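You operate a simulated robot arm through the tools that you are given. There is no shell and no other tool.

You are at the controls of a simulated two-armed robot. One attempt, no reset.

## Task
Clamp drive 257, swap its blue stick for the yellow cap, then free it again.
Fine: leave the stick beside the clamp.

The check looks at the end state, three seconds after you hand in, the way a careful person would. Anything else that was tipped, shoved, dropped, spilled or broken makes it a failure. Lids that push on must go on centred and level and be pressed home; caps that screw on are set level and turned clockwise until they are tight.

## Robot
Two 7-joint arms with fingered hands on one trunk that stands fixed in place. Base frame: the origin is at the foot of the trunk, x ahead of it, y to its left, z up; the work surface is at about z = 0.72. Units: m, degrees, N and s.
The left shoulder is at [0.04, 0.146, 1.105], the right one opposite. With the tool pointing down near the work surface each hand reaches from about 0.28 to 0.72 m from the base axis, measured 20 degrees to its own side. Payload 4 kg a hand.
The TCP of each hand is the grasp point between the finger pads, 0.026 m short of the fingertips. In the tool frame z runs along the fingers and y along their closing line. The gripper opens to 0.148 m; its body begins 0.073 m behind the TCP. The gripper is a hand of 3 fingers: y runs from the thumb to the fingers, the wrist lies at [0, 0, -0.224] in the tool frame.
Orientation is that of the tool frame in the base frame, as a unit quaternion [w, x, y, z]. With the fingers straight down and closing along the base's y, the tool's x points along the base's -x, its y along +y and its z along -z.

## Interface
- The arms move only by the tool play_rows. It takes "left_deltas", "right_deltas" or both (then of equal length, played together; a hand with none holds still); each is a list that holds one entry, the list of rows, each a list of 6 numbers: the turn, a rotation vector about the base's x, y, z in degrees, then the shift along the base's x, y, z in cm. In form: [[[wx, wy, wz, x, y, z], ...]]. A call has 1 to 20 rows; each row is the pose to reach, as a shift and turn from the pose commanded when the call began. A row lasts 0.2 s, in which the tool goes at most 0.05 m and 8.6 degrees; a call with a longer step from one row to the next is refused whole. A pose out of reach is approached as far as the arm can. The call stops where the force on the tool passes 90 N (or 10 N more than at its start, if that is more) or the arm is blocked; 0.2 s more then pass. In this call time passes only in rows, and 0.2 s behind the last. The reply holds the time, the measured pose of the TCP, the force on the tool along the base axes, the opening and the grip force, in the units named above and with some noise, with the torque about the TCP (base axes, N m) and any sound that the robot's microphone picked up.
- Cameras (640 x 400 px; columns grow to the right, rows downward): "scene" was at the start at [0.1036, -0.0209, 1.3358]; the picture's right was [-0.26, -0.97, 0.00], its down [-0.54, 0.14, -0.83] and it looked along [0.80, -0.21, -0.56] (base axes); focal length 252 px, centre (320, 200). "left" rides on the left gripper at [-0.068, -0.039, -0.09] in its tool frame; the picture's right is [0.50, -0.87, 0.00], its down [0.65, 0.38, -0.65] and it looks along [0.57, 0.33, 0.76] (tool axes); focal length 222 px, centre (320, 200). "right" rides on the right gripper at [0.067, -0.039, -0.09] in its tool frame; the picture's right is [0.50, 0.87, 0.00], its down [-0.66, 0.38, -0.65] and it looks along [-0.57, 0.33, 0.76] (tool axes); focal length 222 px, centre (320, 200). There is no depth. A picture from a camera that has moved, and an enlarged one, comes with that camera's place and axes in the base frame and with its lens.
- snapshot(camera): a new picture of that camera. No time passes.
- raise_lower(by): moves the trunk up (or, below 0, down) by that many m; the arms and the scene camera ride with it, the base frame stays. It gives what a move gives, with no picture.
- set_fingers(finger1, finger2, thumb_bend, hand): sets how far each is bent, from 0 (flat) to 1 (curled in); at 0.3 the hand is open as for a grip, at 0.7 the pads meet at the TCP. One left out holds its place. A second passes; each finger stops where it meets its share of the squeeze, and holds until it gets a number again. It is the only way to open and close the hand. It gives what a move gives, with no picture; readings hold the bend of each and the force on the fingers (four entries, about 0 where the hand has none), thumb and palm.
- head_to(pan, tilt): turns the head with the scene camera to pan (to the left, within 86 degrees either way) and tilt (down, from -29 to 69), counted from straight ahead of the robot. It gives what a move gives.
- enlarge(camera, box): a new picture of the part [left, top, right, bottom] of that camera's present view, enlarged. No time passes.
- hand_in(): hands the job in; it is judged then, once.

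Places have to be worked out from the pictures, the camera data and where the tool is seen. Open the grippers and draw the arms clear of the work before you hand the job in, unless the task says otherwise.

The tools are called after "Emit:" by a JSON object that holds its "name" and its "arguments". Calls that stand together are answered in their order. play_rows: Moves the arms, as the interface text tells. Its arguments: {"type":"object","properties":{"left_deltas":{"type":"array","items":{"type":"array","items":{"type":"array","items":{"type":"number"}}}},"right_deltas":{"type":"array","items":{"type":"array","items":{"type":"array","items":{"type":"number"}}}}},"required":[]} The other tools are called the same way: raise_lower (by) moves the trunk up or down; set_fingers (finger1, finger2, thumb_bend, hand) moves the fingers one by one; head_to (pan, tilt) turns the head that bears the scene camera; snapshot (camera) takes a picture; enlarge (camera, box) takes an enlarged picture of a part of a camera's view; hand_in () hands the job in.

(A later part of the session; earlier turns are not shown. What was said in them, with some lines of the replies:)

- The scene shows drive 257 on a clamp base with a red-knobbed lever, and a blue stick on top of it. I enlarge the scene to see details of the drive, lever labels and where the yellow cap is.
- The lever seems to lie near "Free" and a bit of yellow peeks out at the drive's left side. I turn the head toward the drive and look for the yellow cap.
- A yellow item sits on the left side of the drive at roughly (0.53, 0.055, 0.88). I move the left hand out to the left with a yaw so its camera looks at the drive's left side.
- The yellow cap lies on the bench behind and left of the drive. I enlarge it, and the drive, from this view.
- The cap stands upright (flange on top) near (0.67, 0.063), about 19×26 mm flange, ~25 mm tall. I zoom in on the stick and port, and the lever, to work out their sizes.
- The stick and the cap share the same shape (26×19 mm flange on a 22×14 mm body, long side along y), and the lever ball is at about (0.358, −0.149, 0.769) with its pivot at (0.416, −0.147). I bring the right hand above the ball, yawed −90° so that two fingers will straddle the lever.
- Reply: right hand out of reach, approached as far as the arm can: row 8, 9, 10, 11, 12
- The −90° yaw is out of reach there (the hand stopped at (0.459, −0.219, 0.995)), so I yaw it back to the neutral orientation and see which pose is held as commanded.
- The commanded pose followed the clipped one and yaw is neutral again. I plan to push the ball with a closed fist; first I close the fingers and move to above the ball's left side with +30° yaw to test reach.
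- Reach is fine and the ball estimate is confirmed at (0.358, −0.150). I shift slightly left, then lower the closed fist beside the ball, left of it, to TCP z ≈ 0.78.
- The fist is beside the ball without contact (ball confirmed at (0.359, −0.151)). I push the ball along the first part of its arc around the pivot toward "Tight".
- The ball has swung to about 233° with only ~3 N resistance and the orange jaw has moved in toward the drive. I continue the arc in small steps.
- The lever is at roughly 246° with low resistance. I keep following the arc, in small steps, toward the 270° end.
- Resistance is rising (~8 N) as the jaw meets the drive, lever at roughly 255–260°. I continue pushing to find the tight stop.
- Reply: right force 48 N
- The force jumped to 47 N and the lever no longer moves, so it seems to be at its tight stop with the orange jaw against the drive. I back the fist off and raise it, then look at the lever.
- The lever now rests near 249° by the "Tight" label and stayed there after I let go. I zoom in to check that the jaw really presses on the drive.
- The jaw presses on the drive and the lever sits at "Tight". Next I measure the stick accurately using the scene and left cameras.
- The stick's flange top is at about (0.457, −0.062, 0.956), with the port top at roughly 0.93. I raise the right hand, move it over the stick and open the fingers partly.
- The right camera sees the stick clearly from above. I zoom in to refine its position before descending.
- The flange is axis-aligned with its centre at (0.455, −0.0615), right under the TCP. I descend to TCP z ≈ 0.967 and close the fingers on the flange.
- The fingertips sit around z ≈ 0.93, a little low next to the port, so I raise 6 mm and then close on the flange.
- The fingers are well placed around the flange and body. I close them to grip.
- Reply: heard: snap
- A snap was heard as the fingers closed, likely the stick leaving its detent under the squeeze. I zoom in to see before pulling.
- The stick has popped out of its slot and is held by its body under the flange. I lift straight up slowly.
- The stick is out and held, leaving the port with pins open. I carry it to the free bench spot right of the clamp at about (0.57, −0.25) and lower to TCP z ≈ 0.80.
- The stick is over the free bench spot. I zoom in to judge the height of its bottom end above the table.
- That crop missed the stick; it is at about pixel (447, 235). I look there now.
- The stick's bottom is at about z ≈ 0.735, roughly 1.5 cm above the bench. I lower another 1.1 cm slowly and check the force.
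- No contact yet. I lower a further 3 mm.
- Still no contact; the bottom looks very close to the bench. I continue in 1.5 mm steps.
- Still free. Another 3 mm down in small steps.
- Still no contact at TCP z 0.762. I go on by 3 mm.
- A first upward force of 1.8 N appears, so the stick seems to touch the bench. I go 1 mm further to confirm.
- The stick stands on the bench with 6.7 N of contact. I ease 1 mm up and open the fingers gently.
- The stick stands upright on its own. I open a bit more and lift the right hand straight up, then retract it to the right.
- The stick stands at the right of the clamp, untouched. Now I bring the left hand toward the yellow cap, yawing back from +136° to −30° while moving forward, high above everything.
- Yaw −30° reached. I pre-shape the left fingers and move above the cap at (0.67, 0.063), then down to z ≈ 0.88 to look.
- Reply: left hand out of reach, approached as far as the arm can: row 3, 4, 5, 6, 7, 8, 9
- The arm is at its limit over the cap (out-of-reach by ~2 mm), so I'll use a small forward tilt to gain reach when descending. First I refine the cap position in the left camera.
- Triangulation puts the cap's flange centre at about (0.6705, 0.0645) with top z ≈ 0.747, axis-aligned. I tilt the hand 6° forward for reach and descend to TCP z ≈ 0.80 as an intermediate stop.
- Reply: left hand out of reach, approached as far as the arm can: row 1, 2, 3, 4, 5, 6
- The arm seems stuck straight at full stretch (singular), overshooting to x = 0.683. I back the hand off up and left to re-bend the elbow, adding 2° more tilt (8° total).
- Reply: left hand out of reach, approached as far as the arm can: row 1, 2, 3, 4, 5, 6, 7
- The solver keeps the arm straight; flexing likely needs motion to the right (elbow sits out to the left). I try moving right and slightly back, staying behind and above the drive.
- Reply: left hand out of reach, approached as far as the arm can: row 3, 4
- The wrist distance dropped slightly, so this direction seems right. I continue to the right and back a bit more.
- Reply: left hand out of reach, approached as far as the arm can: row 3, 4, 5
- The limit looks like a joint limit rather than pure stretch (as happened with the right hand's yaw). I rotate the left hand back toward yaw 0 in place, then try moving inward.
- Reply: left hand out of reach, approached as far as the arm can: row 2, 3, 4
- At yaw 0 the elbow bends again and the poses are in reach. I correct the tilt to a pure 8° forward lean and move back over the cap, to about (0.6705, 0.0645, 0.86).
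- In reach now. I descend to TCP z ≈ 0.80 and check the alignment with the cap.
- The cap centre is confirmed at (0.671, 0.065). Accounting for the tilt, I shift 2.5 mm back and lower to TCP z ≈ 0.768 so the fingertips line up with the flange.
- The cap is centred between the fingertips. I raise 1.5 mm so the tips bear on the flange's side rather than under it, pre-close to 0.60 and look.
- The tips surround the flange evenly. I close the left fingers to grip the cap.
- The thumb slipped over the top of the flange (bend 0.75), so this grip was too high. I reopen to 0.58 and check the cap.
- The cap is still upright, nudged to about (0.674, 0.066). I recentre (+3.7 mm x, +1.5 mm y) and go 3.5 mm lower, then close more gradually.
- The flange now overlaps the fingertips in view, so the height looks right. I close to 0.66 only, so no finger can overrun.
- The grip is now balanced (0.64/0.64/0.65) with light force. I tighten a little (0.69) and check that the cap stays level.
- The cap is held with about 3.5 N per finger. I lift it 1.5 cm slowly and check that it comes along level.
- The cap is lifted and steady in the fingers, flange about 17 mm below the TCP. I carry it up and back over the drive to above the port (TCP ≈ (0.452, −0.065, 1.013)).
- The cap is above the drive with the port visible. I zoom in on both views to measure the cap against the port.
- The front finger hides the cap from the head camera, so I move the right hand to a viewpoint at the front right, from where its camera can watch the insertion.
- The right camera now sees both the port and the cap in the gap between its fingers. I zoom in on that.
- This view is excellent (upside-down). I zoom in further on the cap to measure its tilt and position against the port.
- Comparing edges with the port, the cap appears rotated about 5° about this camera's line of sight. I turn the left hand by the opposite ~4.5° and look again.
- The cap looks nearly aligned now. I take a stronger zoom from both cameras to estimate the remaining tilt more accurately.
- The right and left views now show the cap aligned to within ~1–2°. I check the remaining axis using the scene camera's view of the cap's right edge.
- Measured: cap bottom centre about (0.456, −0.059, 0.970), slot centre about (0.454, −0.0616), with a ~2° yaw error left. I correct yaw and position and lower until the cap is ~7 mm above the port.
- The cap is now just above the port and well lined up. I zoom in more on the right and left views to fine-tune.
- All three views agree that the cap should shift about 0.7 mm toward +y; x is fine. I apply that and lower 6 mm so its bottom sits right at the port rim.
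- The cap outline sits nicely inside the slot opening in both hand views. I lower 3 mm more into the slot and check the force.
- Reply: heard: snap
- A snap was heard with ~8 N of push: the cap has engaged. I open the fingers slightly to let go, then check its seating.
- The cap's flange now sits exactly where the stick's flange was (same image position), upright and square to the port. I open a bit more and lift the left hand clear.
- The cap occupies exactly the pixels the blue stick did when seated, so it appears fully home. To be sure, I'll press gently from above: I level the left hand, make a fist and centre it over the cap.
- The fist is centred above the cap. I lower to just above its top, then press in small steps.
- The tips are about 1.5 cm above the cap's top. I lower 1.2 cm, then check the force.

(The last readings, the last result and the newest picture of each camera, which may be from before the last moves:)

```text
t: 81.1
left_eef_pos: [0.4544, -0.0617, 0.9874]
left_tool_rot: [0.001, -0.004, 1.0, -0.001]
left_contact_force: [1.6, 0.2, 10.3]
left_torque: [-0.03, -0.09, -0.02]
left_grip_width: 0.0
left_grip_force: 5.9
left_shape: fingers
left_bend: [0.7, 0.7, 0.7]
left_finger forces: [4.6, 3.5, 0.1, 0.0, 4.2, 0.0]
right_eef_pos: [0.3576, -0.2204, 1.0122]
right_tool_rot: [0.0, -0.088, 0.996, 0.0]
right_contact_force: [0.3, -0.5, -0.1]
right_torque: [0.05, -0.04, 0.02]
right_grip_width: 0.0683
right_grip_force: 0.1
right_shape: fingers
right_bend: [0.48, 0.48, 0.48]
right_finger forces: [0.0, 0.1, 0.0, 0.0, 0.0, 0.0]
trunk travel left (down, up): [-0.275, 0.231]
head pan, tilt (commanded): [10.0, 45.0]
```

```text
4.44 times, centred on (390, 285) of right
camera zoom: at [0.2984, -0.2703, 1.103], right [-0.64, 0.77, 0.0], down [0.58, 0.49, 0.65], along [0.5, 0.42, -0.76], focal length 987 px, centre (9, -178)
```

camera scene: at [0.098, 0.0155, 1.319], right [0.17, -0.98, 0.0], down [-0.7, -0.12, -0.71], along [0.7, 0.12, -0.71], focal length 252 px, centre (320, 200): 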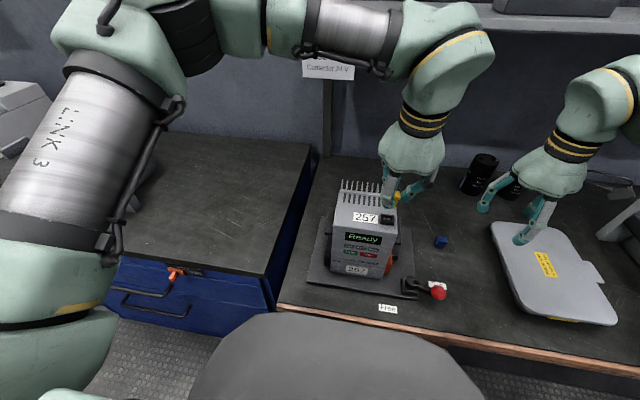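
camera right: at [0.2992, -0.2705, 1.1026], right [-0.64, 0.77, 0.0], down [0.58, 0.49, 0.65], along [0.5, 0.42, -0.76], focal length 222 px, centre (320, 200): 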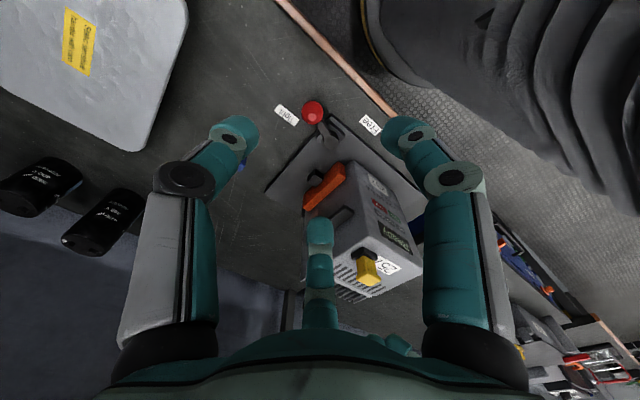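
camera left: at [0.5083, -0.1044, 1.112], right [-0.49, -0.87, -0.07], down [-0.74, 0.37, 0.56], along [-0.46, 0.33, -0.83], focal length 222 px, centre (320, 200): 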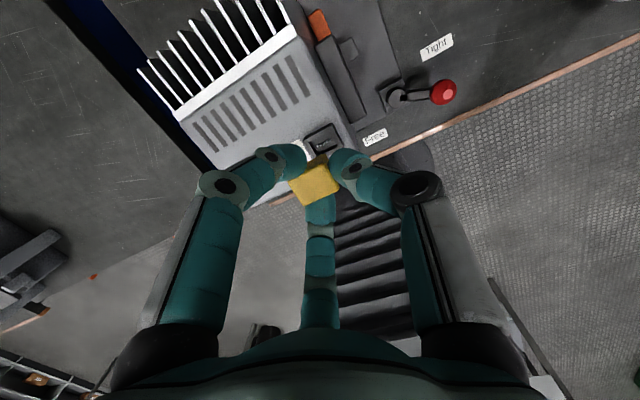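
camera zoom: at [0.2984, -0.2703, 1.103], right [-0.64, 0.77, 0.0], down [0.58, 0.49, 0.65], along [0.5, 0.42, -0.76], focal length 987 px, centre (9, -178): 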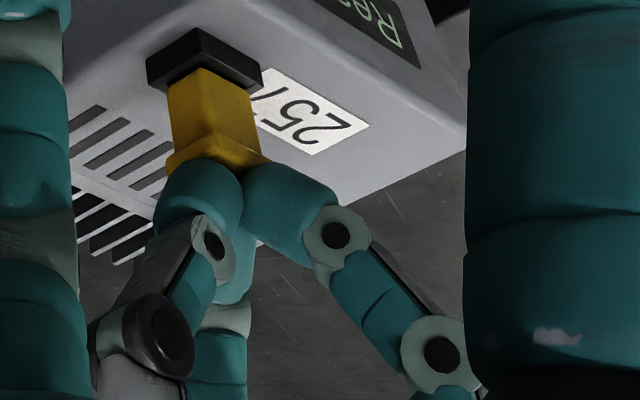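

The fist presses with about 10 N and the cap holds. I press 2 mm more for a firm home push, then check.

Emit:
{"name": "play_rows", "arguments": {"left_deltas": [[[0, 0, 0, 0, 0, -0.1], [0, 0, 0, 0, 0, -0.25]]]}}

Emit:
{"name": "enlarge", "arguments": {"camera": "right", "box": [335, 240, 445, 330]}}

```text
t: 81.7
left_eef_pos: [0.4548, -0.0624, 0.9886]
left_tool_rot: [0.003, -0.005, 1.0, -0.003]
left_contact_force: [3.9, 0.2, 34.8]
left_torque: [-0.05, -0.09, 0.02]
left_grip_width: 0.0001
left_grip_force: 18.9
left_shape: fingers
left_bend: [0.71, 0.71, 0.7]
left_finger forces: [13.5, 9.6, 0.0, 0.1, 14.5, 0.1]
right_eef_pos: [0.3578, -0.2216, 1.0126]
right_tool_rot: [0.001, -0.088, 0.996, 0.0]
right_contact_force: [0.7, -0.1, -0.2]
right_torque: [-0.02, 0.01, 0.02]
right_grip_width: 0.0685
right_grip_force: 0.0
right_shape: fingers
right_bend: [0.48, 0.48, 0.48]
right_finger forces: [0.0, 0.1, 0.0, 0.0, 0.0, 0.0]
trunk travel left (down, up): [-0.275, 0.231]
head pan, tilt (commanded): [10.0, 45.0]
```

```text
4.44 times, centred on (390, 285) of right
camera zoom: at [0.2972, -0.2702, 1.1036], right [-0.64, 0.77, 0.0], down [0.58, 0.49, 0.65], along [0.5, 0.42, -0.76], focal length 987 px, centre (9, -178)
```

zoom: 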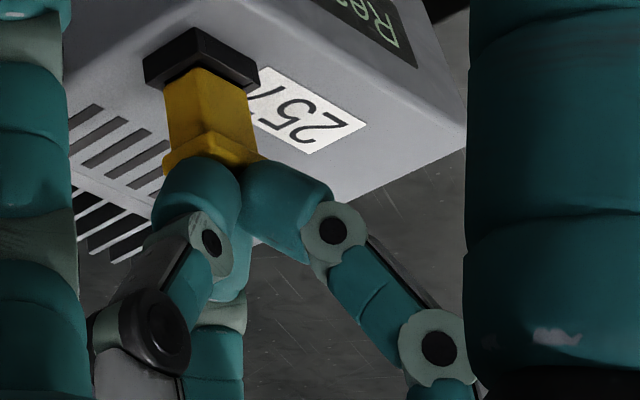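

At 35 N the cap doesn't move any further, so it is home. I raise the left hand and draw it away to the left.

Emit:
{"name": "play_rows", "arguments": {"left_deltas": [[[0, 0, 0, 0, 0, 1], [0, 0, 0, 0, 0, 4], [0, 0, 0, 0, 0, 8], [0, 0, 0, 0, 3, 11], [0, 0, 0, 0, 7, 13], [0, 0, 0, 0, 11, 14], [0, 0, 0, 0, 15, 15], [0, 0, 0, 0, 19, 15], [0, 0, 0, 0, 23, 15]]]}}

Emit:
{"name": "snapshot", "arguments": {"camera": "scene"}}

Emit:
{"name": "enlarge", "arguments": {"camera": "scene", "box": [365, 190, 425, 235]}}

Emit:
{"name": "snapshot", "arguments": {"camera": "right"}}

```text
t: 83.7
left_eef_pos: [0.4556, 0.1721, 1.1334]
left_tool_rot: [0.0, -0.004, 1.0, -0.001]
left_contact_force: [0.8, 0.5, 0.2]
left_torque: [0.01, -0.01, 0.01]
left_grip_width: 0.0001
left_grip_force: 0.0
left_shape: fingers
left_bend: [0.7, 0.7, 0.7]
left_finger forces: [0.1, 0.0, 0.0, 0.1, 0.0, 0.1]
right_eef_pos: [0.3596, -0.2194, 1.0124]
right_tool_rot: [0.0, -0.087, 0.996, 0.0]
right_contact_force: [-0.1, 0.2, 0.5]
right_torque: [0.04, 0.04, -0.02]
right_grip_width: 0.0685
right_grip_force: 0.1
right_shape: fingers
right_bend: [0.48, 0.48, 0.48]
right_finger forces: [0.0, 0.0, 0.1, 0.0, 0.0, 0.0]
trunk travel left (down, up): [-0.275, 0.231]
head pan, tilt (commanded): [10.0, 45.0]
```

```text
taken
camera scene: at [0.0976, 0.0176, 1.3191], right [0.17, -0.98, 0.0], down [-0.7, -0.12, -0.71], along [0.7, 0.12, -0.71], focal length 252 px, centre (320, 200)
```

scene: 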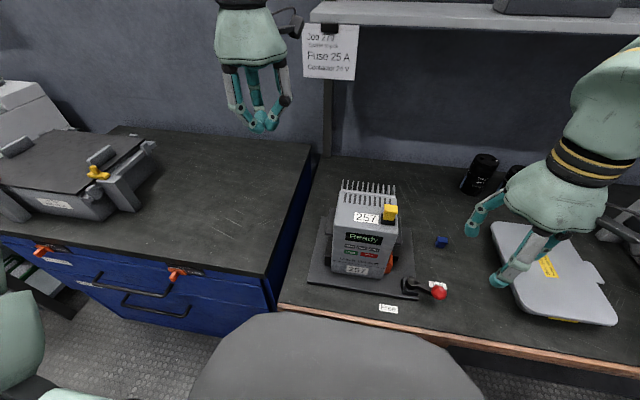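

```text
8.89 times, centred on (395, 212) of scene
camera zoom: at [0.0976, 0.0176, 1.3191], right [0.17, -0.98, 0.0], down [-0.7, -0.12, -0.71], along [0.7, 0.12, -0.71], focal length 2236 px, centre (-347, 89)
```

zoom: 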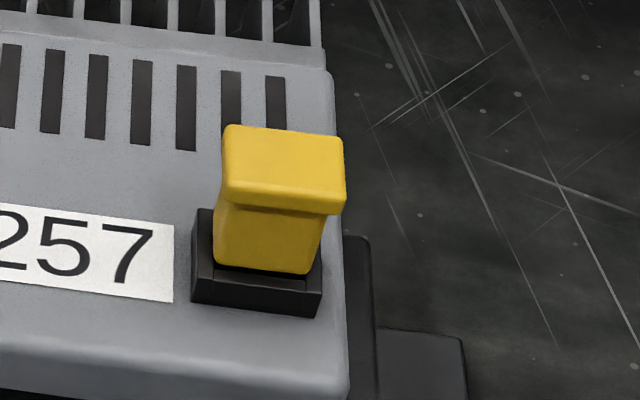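

```text
taken
camera right: at [0.2988, -0.2691, 1.1031], right [-0.64, 0.77, 0.0], down [0.58, 0.49, 0.65], along [0.5, 0.42, -0.76], focal length 222 px, centre (320, 200)
```

right: 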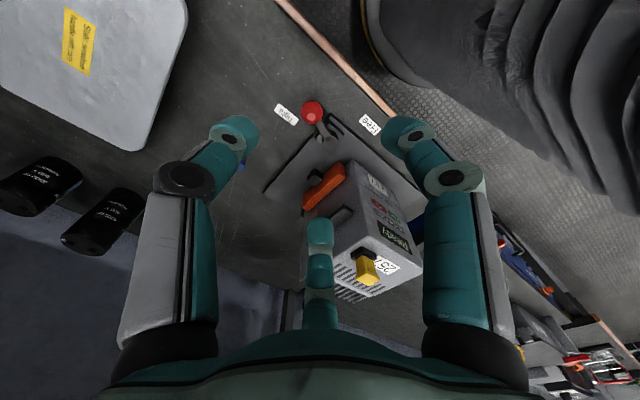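

The cap is home and the drive untouched. Now I free the clamp: I close the right fist, yaw to +30° and move it above the far (+x) side of the lever ball.

Emit:
{"name": "set_fingers", "arguments": {"hand": "right", "finger1": 0.7, "finger2": 0.7, "thumb_bend": 0.7}}

Emit:
{"name": "play_rows", "arguments": {"right_deltas": [[[0, 0, 5, 2.5, -0.1, 0], [0, 0, 10, 5, -0.2, 0], [0, 0, 15, 7.5, -0.3, 0], [0, 0, 20, 9.3, -0.4, 0], [0, 0, 20, 9.3, -0.4, -4], [0, 0, 20, 9.3, -0.4, -8], [0, 0, 20, 9.3, -0.4, -11]]]}}

Emit:
{"name": "snapshot", "arguments": {"camera": "right"}}

Emit:
{"name": "enlarge", "arguments": {"camera": "scene", "box": [350, 200, 480, 320]}}

```text
t: 84.7
left_eef_pos: [0.4546, 0.1695, 1.1342]
left_tool_rot: [0.0, -0.004, 1.0, 0.001]
left_contact_force: [-0.1, 0.7, -0.5]
left_torque: [-0.01, -0.02, -0.05]
left_grip_width: 0.0
left_grip_force: 0.0
left_shape: fingers
left_bend: [0.7, 0.7, 0.7]
left_finger forces: [0.0, 0.0, 0.0, 0.1, 0.0, 0.1]
right_eef_pos: [0.3589, -0.2212, 1.0119]
right_tool_rot: [0.0, -0.088, 0.996, 0.0]
right_contact_force: [-0.2, 0.1, 0.4]
right_torque: [0.03, 0.01, -0.03]
right_grip_width: 0.0003
right_grip_force: 0.1
right_shape: fingers
right_bend: [0.69, 0.69, 0.7]
right_finger forces: [0.0, 0.1, 0.0, 0.1, 0.0, 0.1]
trunk travel left (down, up): [-0.275, 0.231]
head pan, tilt (commanded): [10.0, 45.0]
```

```text
t: 86.3
left_eef_pos: [0.4546, 0.1689, 1.1331]
left_tool_rot: [0.001, -0.005, 1.0, 0.001]
left_contact_force: [-0.2, 0.0, 0.0]
left_torque: [-0.06, 0.01, 0.0]
left_grip_width: 0.0001
left_grip_force: 0.1
left_shape: fingers
left_bend: [0.7, 0.7, 0.7]
left_finger forces: [0.1, 0.0, 0.0, 0.0, 0.1, 0.0]
right_eef_pos: [0.4526, -0.2253, 0.9004]
right_tool_rot: [0.0, -0.261, 0.965, 0.001]
right_contact_force: [-0.2, 0.1, 0.7]
right_torque: [0.0, -0.02, 0.0]
right_grip_width: 0.0
right_grip_force: 0.0
right_shape: fingers
right_bend: [0.69, 0.69, 0.7]
right_finger forces: [0.0, 0.1, 0.0, 0.0, 0.0, 0.1]
trunk travel left (down, up): [-0.275, 0.231]
head pan, tilt (commanded): [10.0, 45.0]
```

```text
taken
camera right: at [0.4127, -0.2914, 0.9916], right [-0.87, 0.5, 0.0], down [0.38, 0.66, 0.65], along [0.33, 0.57, -0.76], focal length 222 px, centre (320, 200)
```

right: 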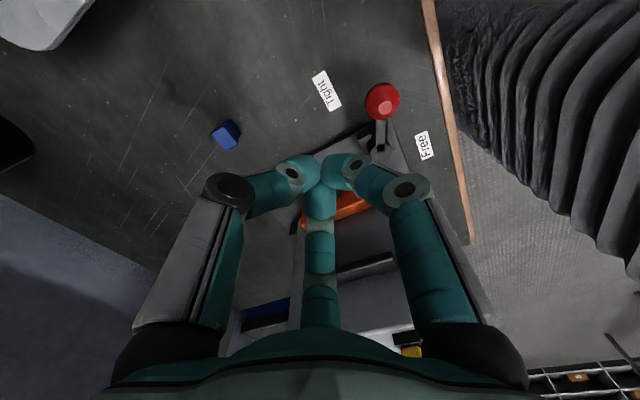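

```text
3.33 times, centred on (415, 260) of scene
camera zoom: at [0.0982, 0.0157, 1.319], right [0.17, -0.98, 0.0], down [-0.7, -0.12, -0.71], along [0.7, 0.12, -0.71], focal length 839 px, centre (3, 0)
```

zoom: 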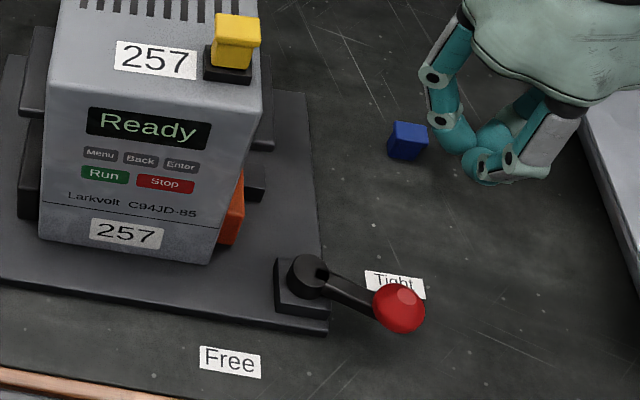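

The ball is confirmed at (0.3945, −0.204); the fist at (0.4526, −0.225) clears both it and the stick. I descend to TCP z ≈ 0.78.

Emit:
{"name": "play_rows", "arguments": {"right_deltas": [[[0, 0, 0, 0, 0, -3], [0, 0, 0, 0, 0, -6], [0, 0, 0, 0, 0, -9], [0, 0, 0, 0, 0, -11], [0, 0, 0, 0, 0, -12]]]}}

Emit:
{"name": "snapshot", "arguments": {"camera": "right"}}

Emit:
{"name": "enlarge", "arguments": {"camera": "scene", "box": [350, 200, 480, 320]}}

```text
t: 87.5
left_eef_pos: [0.4553, 0.1693, 1.1349]
left_tool_rot: [0.0, -0.004, 1.0, 0.0]
left_contact_force: [-0.2, 0.3, -0.5]
left_torque: [0.01, 0.01, -0.03]
left_grip_width: 0.0
left_grip_force: 0.1
left_shape: fingers
left_bend: [0.7, 0.7, 0.7]
left_finger forces: [0.0, 0.0, 0.1, 0.1, 0.1, 0.1]
right_eef_pos: [0.4525, -0.2241, 0.7816]
right_tool_rot: [0.0, -0.259, 0.966, 0.0]
right_contact_force: [-0.4, -0.1, -0.5]
right_torque: [0.01, -0.04, 0.0]
right_grip_width: 0.0003
right_grip_force: 0.1
right_shape: fingers
right_bend: [0.69, 0.69, 0.7]
right_finger forces: [0.0, 0.1, 0.0, 0.0, 0.0, 0.1]
trunk travel left (down, up): [-0.275, 0.231]
head pan, tilt (commanded): [10.0, 45.0]
```

```text
taken
camera right: at [0.4134, -0.291, 0.8721], right [-0.87, 0.5, 0.0], down [0.38, 0.66, 0.65], along [0.33, 0.57, -0.76], focal length 222 px, centre (320, 200)
```

right: 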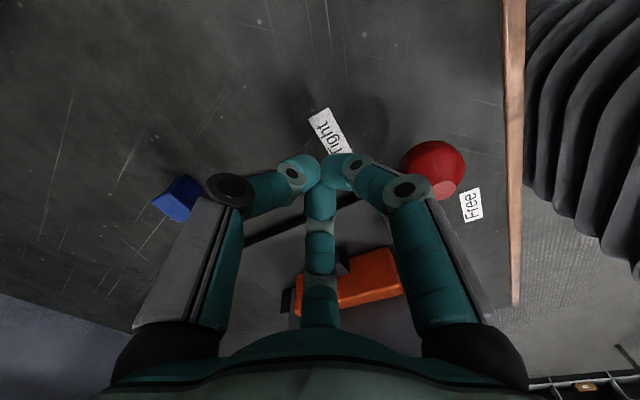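

```text
3.33 times, centred on (415, 260) of scene
camera zoom: at [0.0979, 0.0159, 1.319], right [0.17, -0.98, 0.0], down [-0.7, -0.12, -0.71], along [0.7, 0.12, -0.71], focal length 839 px, centre (3, 0)
```

zoom: 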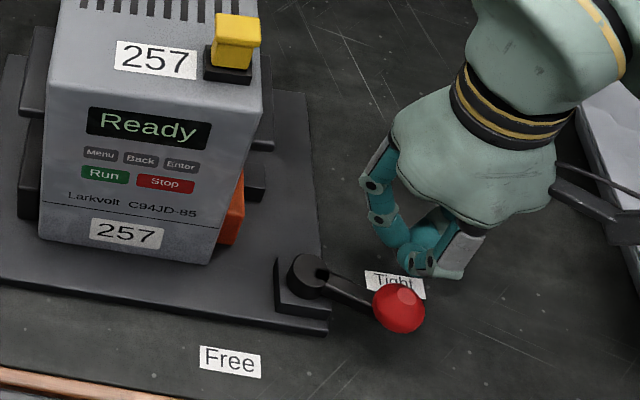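

The fist is on the far side of the ball, clear of it. I push along the arc back toward "Free", first part.

Emit:
{"name": "play_rows", "arguments": {"right_deltas": [[[0, 0, 0, -0.5, 0.1, 0], [0, 0, 0, -0.9, 0.2, 0], [0, 0, 0, -1.35, 0.3, 0], [0, 0, 0, -1.8, 0.4, 0], [0, 0, 0, -2.2, 0.4, 0], [0, 0, 0, -2.6, 0.4, 0], [0, 0, 0, -3, 0.5, 0], [0, 0, 0, -3.4, 0.55, 0]]]}}

Emit:
{"name": "snapshot", "arguments": {"camera": "right"}}

Emit:
{"name": "enlarge", "arguments": {"camera": "scene", "box": [350, 200, 480, 320]}}

```text
t: 89.3
left_eef_pos: [0.4553, 0.1701, 1.1339]
left_tool_rot: [0.0, -0.004, 1.0, 0.0]
left_contact_force: [0.1, 0.6, 0.7]
left_torque: [0.01, 0.02, 0.01]
left_grip_width: 0.0002
left_grip_force: 0.0
left_shape: fingers
left_bend: [0.7, 0.7, 0.7]
left_finger forces: [0.1, 0.0, 0.0, 0.0, 0.0, 0.0]
right_eef_pos: [0.4181, -0.2187, 0.781]
right_tool_rot: [-0.002, -0.259, 0.966, -0.001]
right_contact_force: [1.9, -2.2, -0.3]
right_torque: [0.02, -0.01, 0.01]
right_grip_width: 0.0
right_grip_force: 1.2
right_shape: fingers
right_bend: [0.7, 0.69, 0.7]
right_finger forces: [1.9, 0.0, 0.0, 0.1, 0.1, 0.0]
trunk travel left (down, up): [-0.275, 0.231]
head pan, tilt (commanded): [10.0, 45.0]
```

```text
taken
camera right: at [0.3787, -0.2862, 0.8718], right [-0.87, 0.5, 0.0], down [0.38, 0.66, 0.65], along [0.33, 0.57, -0.76], focal length 222 px, centre (320, 200)
```

right: 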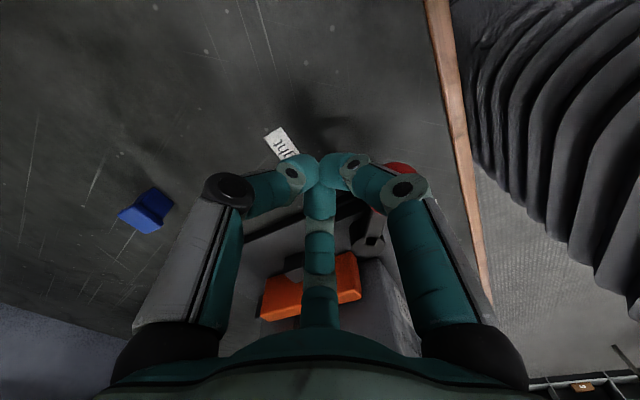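

```text
3.33 times, centred on (415, 260) of scene
camera zoom: at [0.0981, 0.0156, 1.319], right [0.17, -0.98, 0.0], down [-0.7, -0.12, -0.71], along [0.7, 0.12, -0.71], focal length 839 px, centre (3, 0)
```

zoom: 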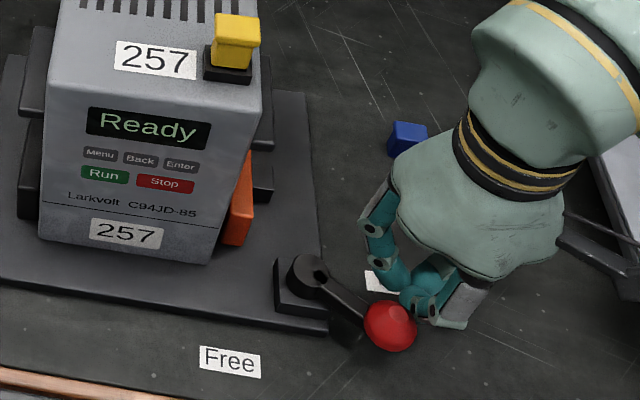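

The lever is moving and the orange jaw is backing off with only ~3 N. I continue along the arc.

Emit:
{"name": "play_rows", "arguments": {"right_deltas": [[[0, 0, 0, -0.4, 0, 0], [0, 0, 0, -0.75, 0, 0], [0, 0, 0, -1.1, 0.05, 0], [0, 0, 0, -1.5, 0.1, 0], [0, 0, 0, -1.85, 0.2, 0], [0, 0, 0, -2.2, 0.3, 0], [0, 0, 0, -2.6, 0.4, 0], [0, 0, 0, -2.95, 0.5, 0], [0, 0, 0, -3.3, 0.7, 0], [0, 0, 0, -3.6, 0.85, 0]]]}}

Emit:
{"name": "snapshot", "arguments": {"camera": "right"}}

Emit:
{"name": "enlarge", "arguments": {"camera": "scene", "box": [350, 200, 480, 320]}}

```text
t: 91.5
left_eef_pos: [0.4564, 0.1705, 1.134]
left_tool_rot: [0.0, -0.005, 1.0, 0.001]
left_contact_force: [0.0, 0.2, 0.2]
left_torque: [-0.02, -0.02, -0.04]
left_grip_width: 0.0
left_grip_force: 0.1
left_shape: fingers
left_bend: [0.7, 0.7, 0.7]
left_finger forces: [0.1, 0.1, 0.0, 0.0, 0.0, 0.0]
right_eef_pos: [0.3828, -0.211, 0.7826]
right_tool_rot: [0.0, -0.259, 0.966, 0.001]
right_contact_force: [3.3, -0.8, 0.3]
right_torque: [0.0, -0.06, -0.06]
right_grip_width: 0.0
right_grip_force: 2.3
right_shape: fingers
right_bend: [0.7, 0.69, 0.7]
right_finger forces: [1.4, 2.7, 0.0, 0.0, 0.0, 0.0]
trunk travel left (down, up): [-0.275, 0.231]
head pan, tilt (commanded): [10.0, 45.0]
```

```text
taken
camera right: at [0.3431, -0.2772, 0.8724], right [-0.87, 0.5, 0.0], down [0.38, 0.66, 0.65], along [0.33, 0.57, -0.76], focal length 222 px, centre (320, 200)
```

right: 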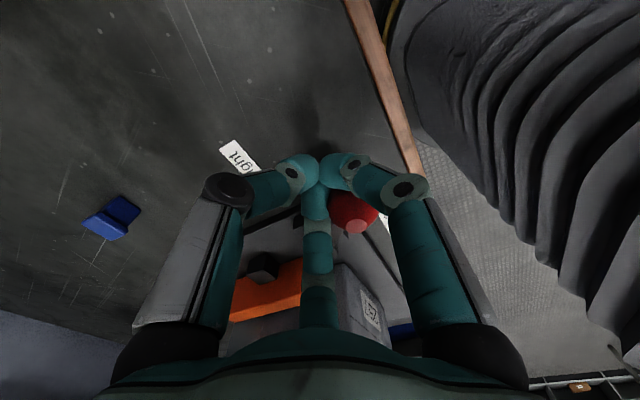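

```text
3.33 times, centred on (415, 260) of scene
camera zoom: at [0.0983, 0.0158, 1.319], right [0.17, -0.98, 0.0], down [-0.7, -0.12, -0.71], along [0.7, 0.12, -0.71], focal length 839 px, centre (3, 0)
```

zoom: 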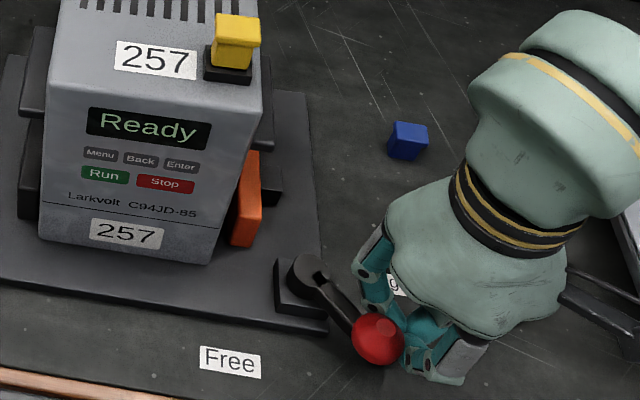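

The lever is at about 223° and the jaw is opening. I keep pushing toward 180°.

Emit:
{"name": "play_rows", "arguments": {"right_deltas": [[[0, 0, 0, -0.35, 0.2, 0], [0, 0, 0, -0.68, 0.38, 0], [0, 0, 0, -1, 0.6, 0], [0, 0, 0, -1.28, 0.83, 0], [0, 0, 0, -1.55, 1.1, 0], [0, 0, 0, -1.83, 1.35, 0], [0, 0, 0, -2.05, 1.6, 0], [0, 0, 0, -2.3, 1.9, 0], [0, 0, 0, -2.55, 2.2, 0], [0, 0, 0, -2.76, 2.5, 0]]]}}

Emit:
{"name": "snapshot", "arguments": {"camera": "right"}}

Emit:
{"name": "enlarge", "arguments": {"camera": "scene", "box": [350, 200, 480, 320]}}

```text
t: 93.7
left_eef_pos: [0.4573, 0.1699, 1.1331]
left_tool_rot: [-0.001, -0.005, 1.0, 0.0]
left_contact_force: [0.0, 0.4, 0.2]
left_torque: [-0.02, 0.01, 0.01]
left_grip_width: 0.0002
left_grip_force: 0.0
left_shape: fingers
left_bend: [0.7, 0.7, 0.7]
left_finger forces: [0.0, 0.0, 0.0, 0.0, 0.1, 0.1]
right_eef_pos: [0.3573, -0.1858, 0.7813]
right_tool_rot: [0.0, -0.259, 0.966, 0.0]
right_contact_force: [10.9, -2.3, 0.6]
right_torque: [0.05, 0.03, -0.33]
right_grip_width: 0.0
right_grip_force: 5.2
right_shape: fingers
right_bend: [0.7, 0.68, 0.7]
right_finger forces: [0.0, 10.4, 0.0, 0.0, 0.1, 0.0]
trunk travel left (down, up): [-0.275, 0.231]
head pan, tilt (commanded): [10.0, 45.0]
```

```text
taken
camera right: at [0.3168, -0.2526, 0.8723], right [-0.87, 0.5, 0.0], down [0.38, 0.65, 0.65], along [0.33, 0.57, -0.76], focal length 222 px, centre (320, 200)
```

right: 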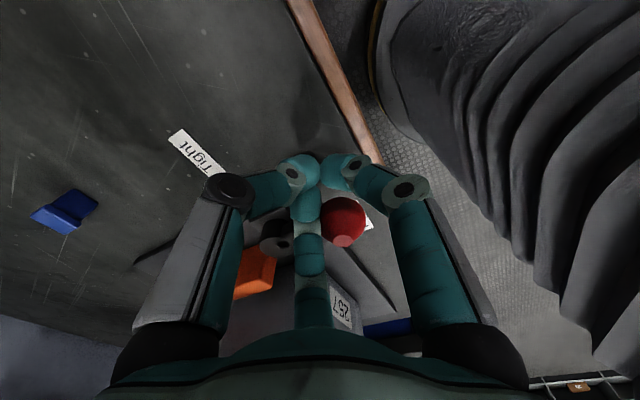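

```text
3.33 times, centred on (415, 260) of scene
camera zoom: at [0.0994, 0.0157, 1.3189], right [0.17, -0.98, 0.0], down [-0.7, -0.12, -0.71], along [0.7, 0.12, -0.71], focal length 839 px, centre (3, 0)
```

zoom: 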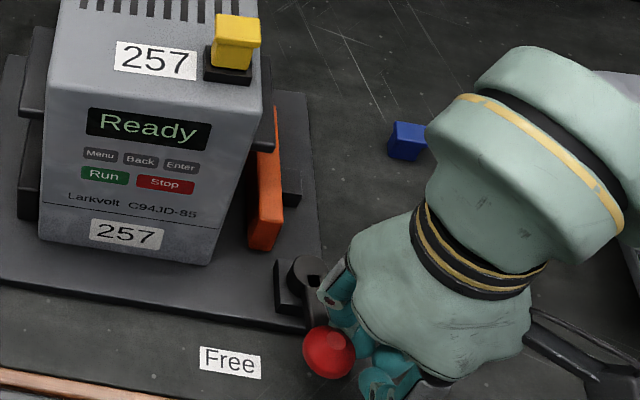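

The ball is at about 187°, nearly at the Free end, with a sideways load of 11 N because a finger bears on its side. I ease +x a little and push purely +y to finish.

Emit:
{"name": "play_rows", "arguments": {"right_deltas": [[[0, 0, 0, 0.3, 0.1, 0], [0, 0, 0, 0.4, 0.3, 0], [0, 0, 0, 0.4, 0.5, 0], [0, 0, 0, 0.4, 0.7, 0]]]}}

Emit:
{"name": "snapshot", "arguments": {"camera": "right"}}

Emit:
{"name": "enlarge", "arguments": {"camera": "scene", "box": [350, 200, 480, 320]}}

```text
t: 94.7
left_eef_pos: [0.4561, 0.1691, 1.1333]
left_tool_rot: [-0.001, -0.004, 1.0, 0.0]
left_contact_force: [0.5, -0.5, 0.5]
left_torque: [0.0, 0.01, 0.01]
left_grip_width: 0.0002
left_grip_force: 0.1
left_shape: fingers
left_bend: [0.7, 0.7, 0.7]
left_finger forces: [0.1, 0.1, 0.0, 0.0, 0.0, 0.0]
right_eef_pos: [0.3591, -0.1794, 0.7807]
right_tool_rot: [-0.001, -0.258, 0.966, 0.0]
right_contact_force: [4.3, -5.3, 0.7]
right_torque: [0.06, 0.0, -0.2]
right_grip_width: 0.0002
right_grip_force: 3.1
right_shape: fingers
right_bend: [0.7, 0.69, 0.7]
right_finger forces: [0.1, 6.5, 0.0, 0.0, 0.0, 0.0]
trunk travel left (down, up): [-0.275, 0.231]
head pan, tilt (commanded): [10.0, 45.0]
```

```text
taken
camera right: at [0.3197, -0.2461, 0.8719], right [-0.87, 0.5, 0.0], down [0.38, 0.66, 0.65], along [0.33, 0.57, -0.76], focal length 222 px, centre (320, 200)
```

right: 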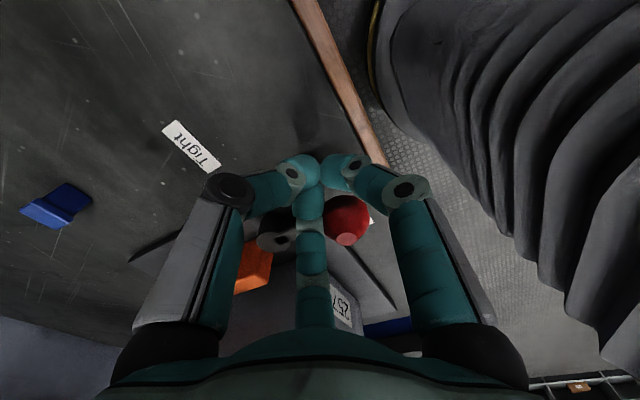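

```text
3.33 times, centred on (415, 260) of scene
camera zoom: at [0.0985, 0.015, 1.319], right [0.17, -0.98, 0.0], down [-0.7, -0.12, -0.71], along [0.7, 0.12, -0.71], focal length 839 px, centre (3, 0)
```

zoom: 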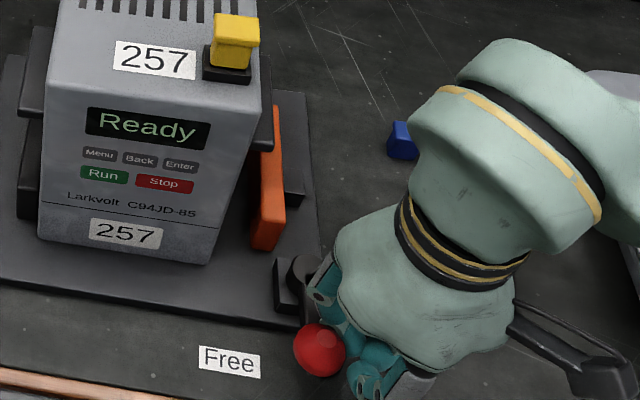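

The ball is back to within about 1 mm of its original "Free" position (183° vs 181°). I push 3 mm more to make sure it reaches the stop.

Emit:
{"name": "play_rows", "arguments": {"right_deltas": [[[0, 0, 0, 0.15, 0.15, 0], [0, 0, 0, 0.2, 0.3, 0]]]}}

Emit:
{"name": "enlarge", "arguments": {"camera": "scene", "box": [350, 200, 480, 320]}}

```text
t: 95.3
left_eef_pos: [0.4553, 0.1695, 1.1352]
left_tool_rot: [0.0, -0.004, 1.0, 0.0]
left_contact_force: [0.5, -0.4, 0.1]
left_torque: [0.01, -0.01, 0.0]
left_grip_width: 0.0001
left_grip_force: 0.0
left_shape: fingers
left_bend: [0.7, 0.7, 0.7]
left_finger forces: [0.0, 0.0, 0.0, 0.0, 0.1, 0.0]
right_eef_pos: [0.3623, -0.1753, 0.78]
right_tool_rot: [0.0, -0.258, 0.966, 0.001]
right_contact_force: [2.6, -5.6, -0.1]
right_torque: [-0.04, 0.02, -0.16]
right_grip_width: 0.0
right_grip_force: 2.2
right_shape: fingers
right_bend: [0.7, 0.7, 0.7]
right_finger forces: [0.0, 4.5, 0.0, 0.1, 0.1, 0.0]
trunk travel left (down, up): [-0.275, 0.231]
head pan, tilt (commanded): [10.0, 45.0]
```

```text
3.33 times, centred on (415, 260) of scene
camera zoom: at [0.0984, 0.0152, 1.319], right [0.17, -0.98, 0.0], down [-0.7, -0.12, -0.71], along [0.7, 0.12, -0.71], focal length 839 px, centre (3, 0)
```

zoom: 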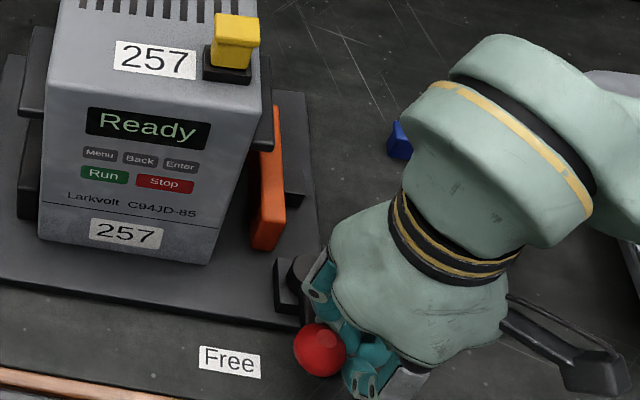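

The ball hasn't moved further while force stays at 5–6 N, suggesting the stop. I push another 3 mm straight to confirm that the force rises.

Emit:
{"name": "play_rows", "arguments": {"right_deltas": [[[0, 0, 0, -0.1, 0.2, 0], [0, 0, 0, -0.15, 0.4, 0]]]}}

Emit:
{"name": "enlarge", "arguments": {"camera": "scene", "box": [350, 200, 480, 320]}}

Emit:
{"name": "snapshot", "arguments": {"camera": "right"}}

```text
t: 95.9
left_eef_pos: [0.4556, 0.1684, 1.1339]
left_tool_rot: [-0.001, -0.004, 1.0, 0.001]
left_contact_force: [-0.4, 0.3, -0.8]
left_torque: [0.0, 0.03, 0.04]
left_grip_width: 0.0
left_grip_force: 0.1
left_shape: fingers
left_bend: [0.7, 0.7, 0.7]
left_finger forces: [0.1, 0.0, 0.1, 0.0, 0.0, 0.0]
right_eef_pos: [0.3582, -0.1728, 0.7819]
right_tool_rot: [0.0, -0.258, 0.966, 0.001]
right_contact_force: [4.8, -11.6, 0.6]
right_torque: [-0.03, -0.05, -0.26]
right_grip_width: 0.0008
right_grip_force: 3.9
right_shape: fingers
right_bend: [0.7, 0.7, 0.69]
right_finger forces: [0.1, 7.4, 0.0, 0.1, 0.0, 0.0]
trunk travel left (down, up): [-0.275, 0.231]
head pan, tilt (commanded): [10.0, 45.0]
```

```text
3.33 times, centred on (415, 260) of scene
camera zoom: at [0.0986, 0.0142, 1.319], right [0.17, -0.98, 0.0], down [-0.7, -0.12, -0.71], along [0.7, 0.12, -0.71], focal length 839 px, centre (3, 0)
```

zoom: 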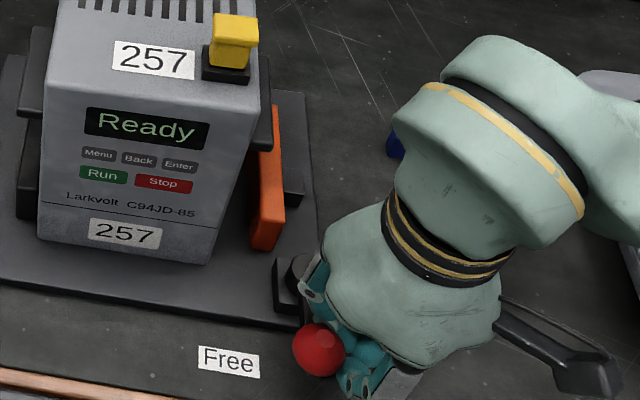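

```text
taken
camera right: at [0.3203, -0.2398, 0.8722], right [-0.87, 0.5, 0.0], down [0.38, 0.65, 0.65], along [0.33, 0.57, -0.76], focal length 222 px, centre (320, 200)
```

right: 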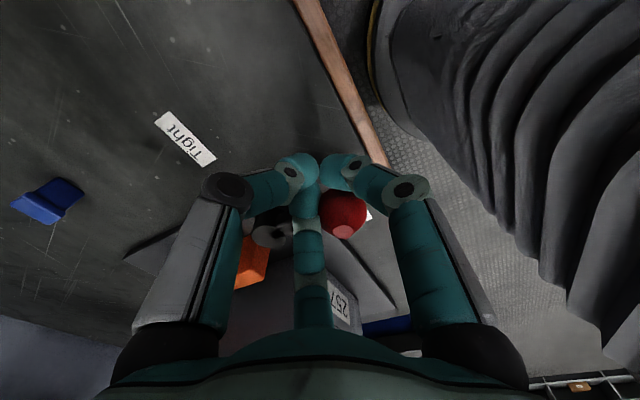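

Force rose to 12 N with no further movement: the lever is at its Free stop. I back the fist away and raise it clear.

Emit:
{"name": "play_rows", "arguments": {"right_deltas": [[[0, 0, 0, 0, -1, 0], [0, 0, 0, 0, -2.5, 0], [0, 0, 0, 0, -4, 0], [0, 0, 0, 0, -5, 3], [0, 0, 0, 0, -5.5, 7], [0, 0, 0, 0, -6, 11], [0, 0, 0, 0, -7, 15], [0, 0, 0, 0, -8, 19], [0, 0, 0, 0, -10, 23], [0, 0, 0, 0, -12, 26]]]}}

Emit:
{"name": "snapshot", "arguments": {"camera": "scene"}}

Emit:
{"name": "enlarge", "arguments": {"camera": "scene", "box": [290, 160, 460, 330]}}

```text
t: 98.1
left_eef_pos: [0.4551, 0.1689, 1.1341]
left_tool_rot: [0.0, -0.005, 1.0, 0.0]
left_contact_force: [-0.7, -0.2, -0.3]
left_torque: [-0.01, 0.01, -0.02]
left_grip_width: 0.0
left_grip_force: 0.0
left_shape: fingers
left_bend: [0.7, 0.7, 0.7]
left_finger forces: [0.0, 0.1, 0.0, 0.0, 0.0, 0.0]
right_eef_pos: [0.3591, -0.2913, 1.0424]
right_tool_rot: [0.0, -0.26, 0.966, -0.001]
right_contact_force: [-0.6, 0.6, 0.7]
right_torque: [0.02, -0.02, 0.04]
right_grip_width: 0.0
right_grip_force: 0.0
right_shape: fingers
right_bend: [0.7, 0.69, 0.7]
right_finger forces: [0.1, 0.1, 0.1, 0.0, 0.1, 0.1]
trunk travel left (down, up): [-0.275, 0.231]
head pan, tilt (commanded): [10.0, 45.0]
```

```text
taken
camera scene: at [0.0973, 0.0157, 1.3191], right [0.17, -0.98, 0.0], down [-0.7, -0.12, -0.71], along [0.7, 0.12, -0.71], focal length 252 px, centre (320, 200)
```

scene: 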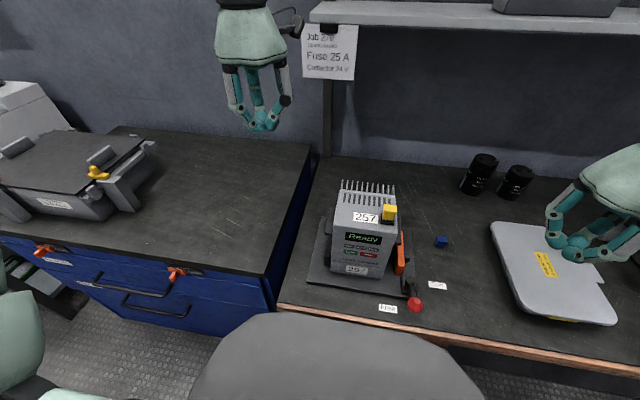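

```text
2.35 times, centred on (375, 245) of scene
camera zoom: at [0.0973, 0.0157, 1.3191], right [0.17, -0.98, 0.0], down [-0.7, -0.12, -0.71], along [0.7, 0.12, -0.71], focal length 592 px, centre (191, 94)
```

zoom: 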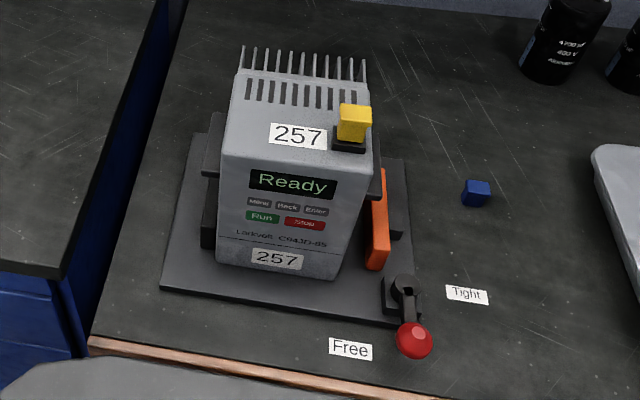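

Everything looks right: lever at Free, cap seated, stick standing beside the clamp. I open both hands and draw the arms further clear.

Emit:
{"name": "set_fingers", "arguments": {"hand": "right", "finger1": 0.3, "finger2": 0.3, "thumb_bend": 0.3}}

Emit:
{"name": "set_fingers", "arguments": {"hand": "left", "finger1": 0.3, "finger2": 0.3, "thumb_bend": 0.3}}

Emit:
{"name": "play_rows", "arguments": {"left_deltas": [[[0, 0, 0, -0.5, 1.5, 0.5], [0, 0, 0, -1, 3, 1], [0, 0, 0, -1.5, 4.5, 1.5], [0, 0, 0, -2, 6, 2], [0, 0, 0, -2.5, 7.5, 2.5]]], "right_deltas": [[[0, 0, 0, -0.5, -0.5, 2], [0, 0, 0, -1, -1, 4], [0, 0, 0, -1.5, -1.5, 6], [0, 0, 0, -2, -2, 8], [0, 0, 0, -2.5, -2.5, 10]]]}}

Emit:
{"name": "snapshot", "arguments": {"camera": "scene"}}

Emit:
{"name": "enlarge", "arguments": {"camera": "scene", "box": [340, 180, 470, 310]}}

Emit:
{"name": "snapshot", "arguments": {"camera": "right"}}

```text
t: 99.1
left_eef_pos: [0.4557, 0.1689, 1.1341]
left_tool_rot: [0.0, -0.004, 1.0, 0.0]
left_contact_force: [0.1, 0.1, 0.5]
left_torque: [0.02, 0.03, -0.03]
left_grip_width: 0.0001
left_grip_force: 0.1
left_shape: fingers
left_bend: [0.7, 0.7, 0.7]
left_finger forces: [0.0, 0.0, 0.0, 0.0, 0.0, 0.0]
right_eef_pos: [0.3593, -0.2916, 1.0405]
right_tool_rot: [0.0, -0.26, 0.966, 0.0]
right_contact_force: [-0.4, -0.2, -0.6]
right_torque: [0.03, 0.02, -0.04]
right_grip_width: 0.1265
right_grip_force: 0.1
right_shape: fingers
right_bend: [0.3, 0.3, 0.3]
right_finger forces: [0.1, 0.0, 0.1, 0.1, 0.0, 0.1]
trunk travel left (down, up): [-0.275, 0.231]
head pan, tilt (commanded): [10.0, 45.0]
```

```text
t: 100.1
left_eef_pos: [0.4555, 0.1704, 1.1335]
left_tool_rot: [0.0, -0.004, 1.0, 0.0]
left_contact_force: [0.2, 0.0, 0.0]
left_torque: [0.0, -0.05, 0.01]
left_grip_width: 0.1263
left_grip_force: 0.1
left_shape: fingers
left_bend: [0.3, 0.3, 0.3]
left_finger forces: [0.1, 0.0, 0.0, 0.0, 0.1, 0.0]
right_eef_pos: [0.3593, -0.2914, 1.0412]
right_tool_rot: [0.001, -0.26, 0.966, 0.0]
right_contact_force: [0.9, -0.1, 0.2]
right_torque: [0.0, -0.02, -0.01]
right_grip_width: 0.1265
right_grip_force: 0.1
right_shape: fingers
right_bend: [0.3, 0.3, 0.3]
right_finger forces: [0.1, 0.0, 0.0, 0.0, 0.0, 0.0]
trunk travel left (down, up): [-0.275, 0.231]
head pan, tilt (commanded): [10.0, 45.0]
```

```text
t: 101.3
left_eef_pos: [0.4291, 0.2443, 1.1605]
left_tool_rot: [0.0, -0.005, 1.0, -0.001]
left_contact_force: [-0.2, -0.3, 0.9]
left_torque: [0.0, 0.04, -0.01]
left_grip_width: 0.1266
left_grip_force: 0.1
left_shape: fingers
left_bend: [0.3, 0.3, 0.3]
left_finger forces: [0.1, 0.0, 0.1, 0.0, 0.0, 0.0]
right_eef_pos: [0.3348, -0.3155, 1.141]
right_tool_rot: [-0.001, -0.26, 0.966, 0.0]
right_contact_force: [0.0, 0.3, -1.0]
right_torque: [0.0, -0.01, -0.02]
right_grip_width: 0.1268
right_grip_force: 0.0
right_shape: fingers
right_bend: [0.3, 0.3, 0.3]
right_finger forces: [0.0, 0.0, 0.0, 0.0, 0.0, 0.0]
trunk travel left (down, up): [-0.275, 0.231]
head pan, tilt (commanded): [10.0, 45.0]
```

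```text
taken
camera scene: at [0.097, 0.0166, 1.3191], right [0.17, -0.98, 0.0], down [-0.7, -0.12, -0.71], along [0.7, 0.12, -0.71], focal length 252 px, centre (320, 200)
```

scene: 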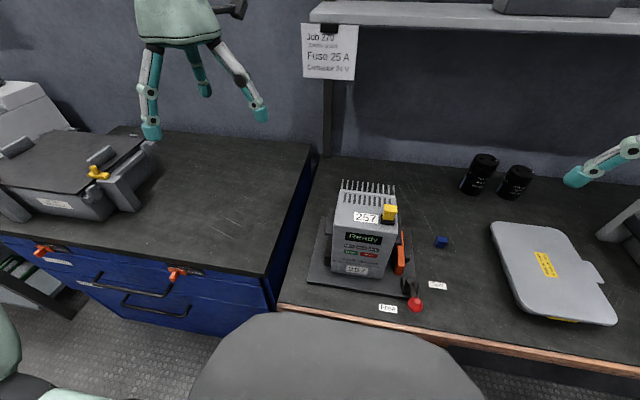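

```text
3.08 times, centred on (405, 245) of scene
camera zoom: at [0.097, 0.0166, 1.3191], right [0.17, -0.98, 0.0], down [-0.7, -0.12, -0.71], along [0.7, 0.12, -0.71], focal length 774 px, centre (58, 62)
```

zoom: 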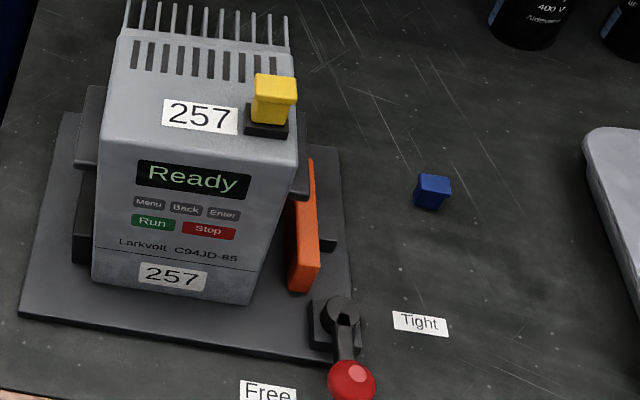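

```text
taken
camera right: at [0.2944, -0.3823, 1.2325], right [-0.87, 0.5, 0.0], down [0.38, 0.66, 0.65], along [0.33, 0.57, -0.76], focal length 222 px, centre (320, 200)
```

right: 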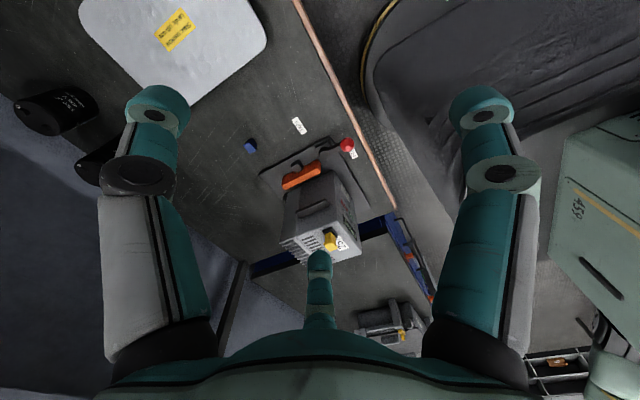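

Final check: the yellow cap is seated squarely in the port, the lever is at "Free" with the jaw open, the blue stick stands beside the clamp, nothing else has moved, and both hands are open and clear. I hand in the job.

Emit:
{"name": "hand_in", "arguments": {}}

```text
The job is handed in.
```

The job is done and handed in; I haven't had a verdict from the check yet. I clamped drive 257, swapped its blue stick for the yellow cap, and freed the clamp again.

- **Cap:** it snapped into the port and did not move under about 35 N of downward push. It sits where the stick's top was and looks square to the port in every camera view.
- **Stick:** it stands upright on the bench to the right of the clamp, about 9 cm from the base plate. It snapped out of its slot as the fingers closed on it, before I pulled.
- **Clamp:** the lever is back at "Free". Pushing it further raised the force without moving it, so I take that as the stop. The orange jaw is clear of the drive.
- **Everything else:** nothing else on the bench looks moved in the final pictures. Both hands are open and clear of the work.

While I was picking up the cap, a first grip slipped and nudged it about 4 mm along the bench. It stayed upright.
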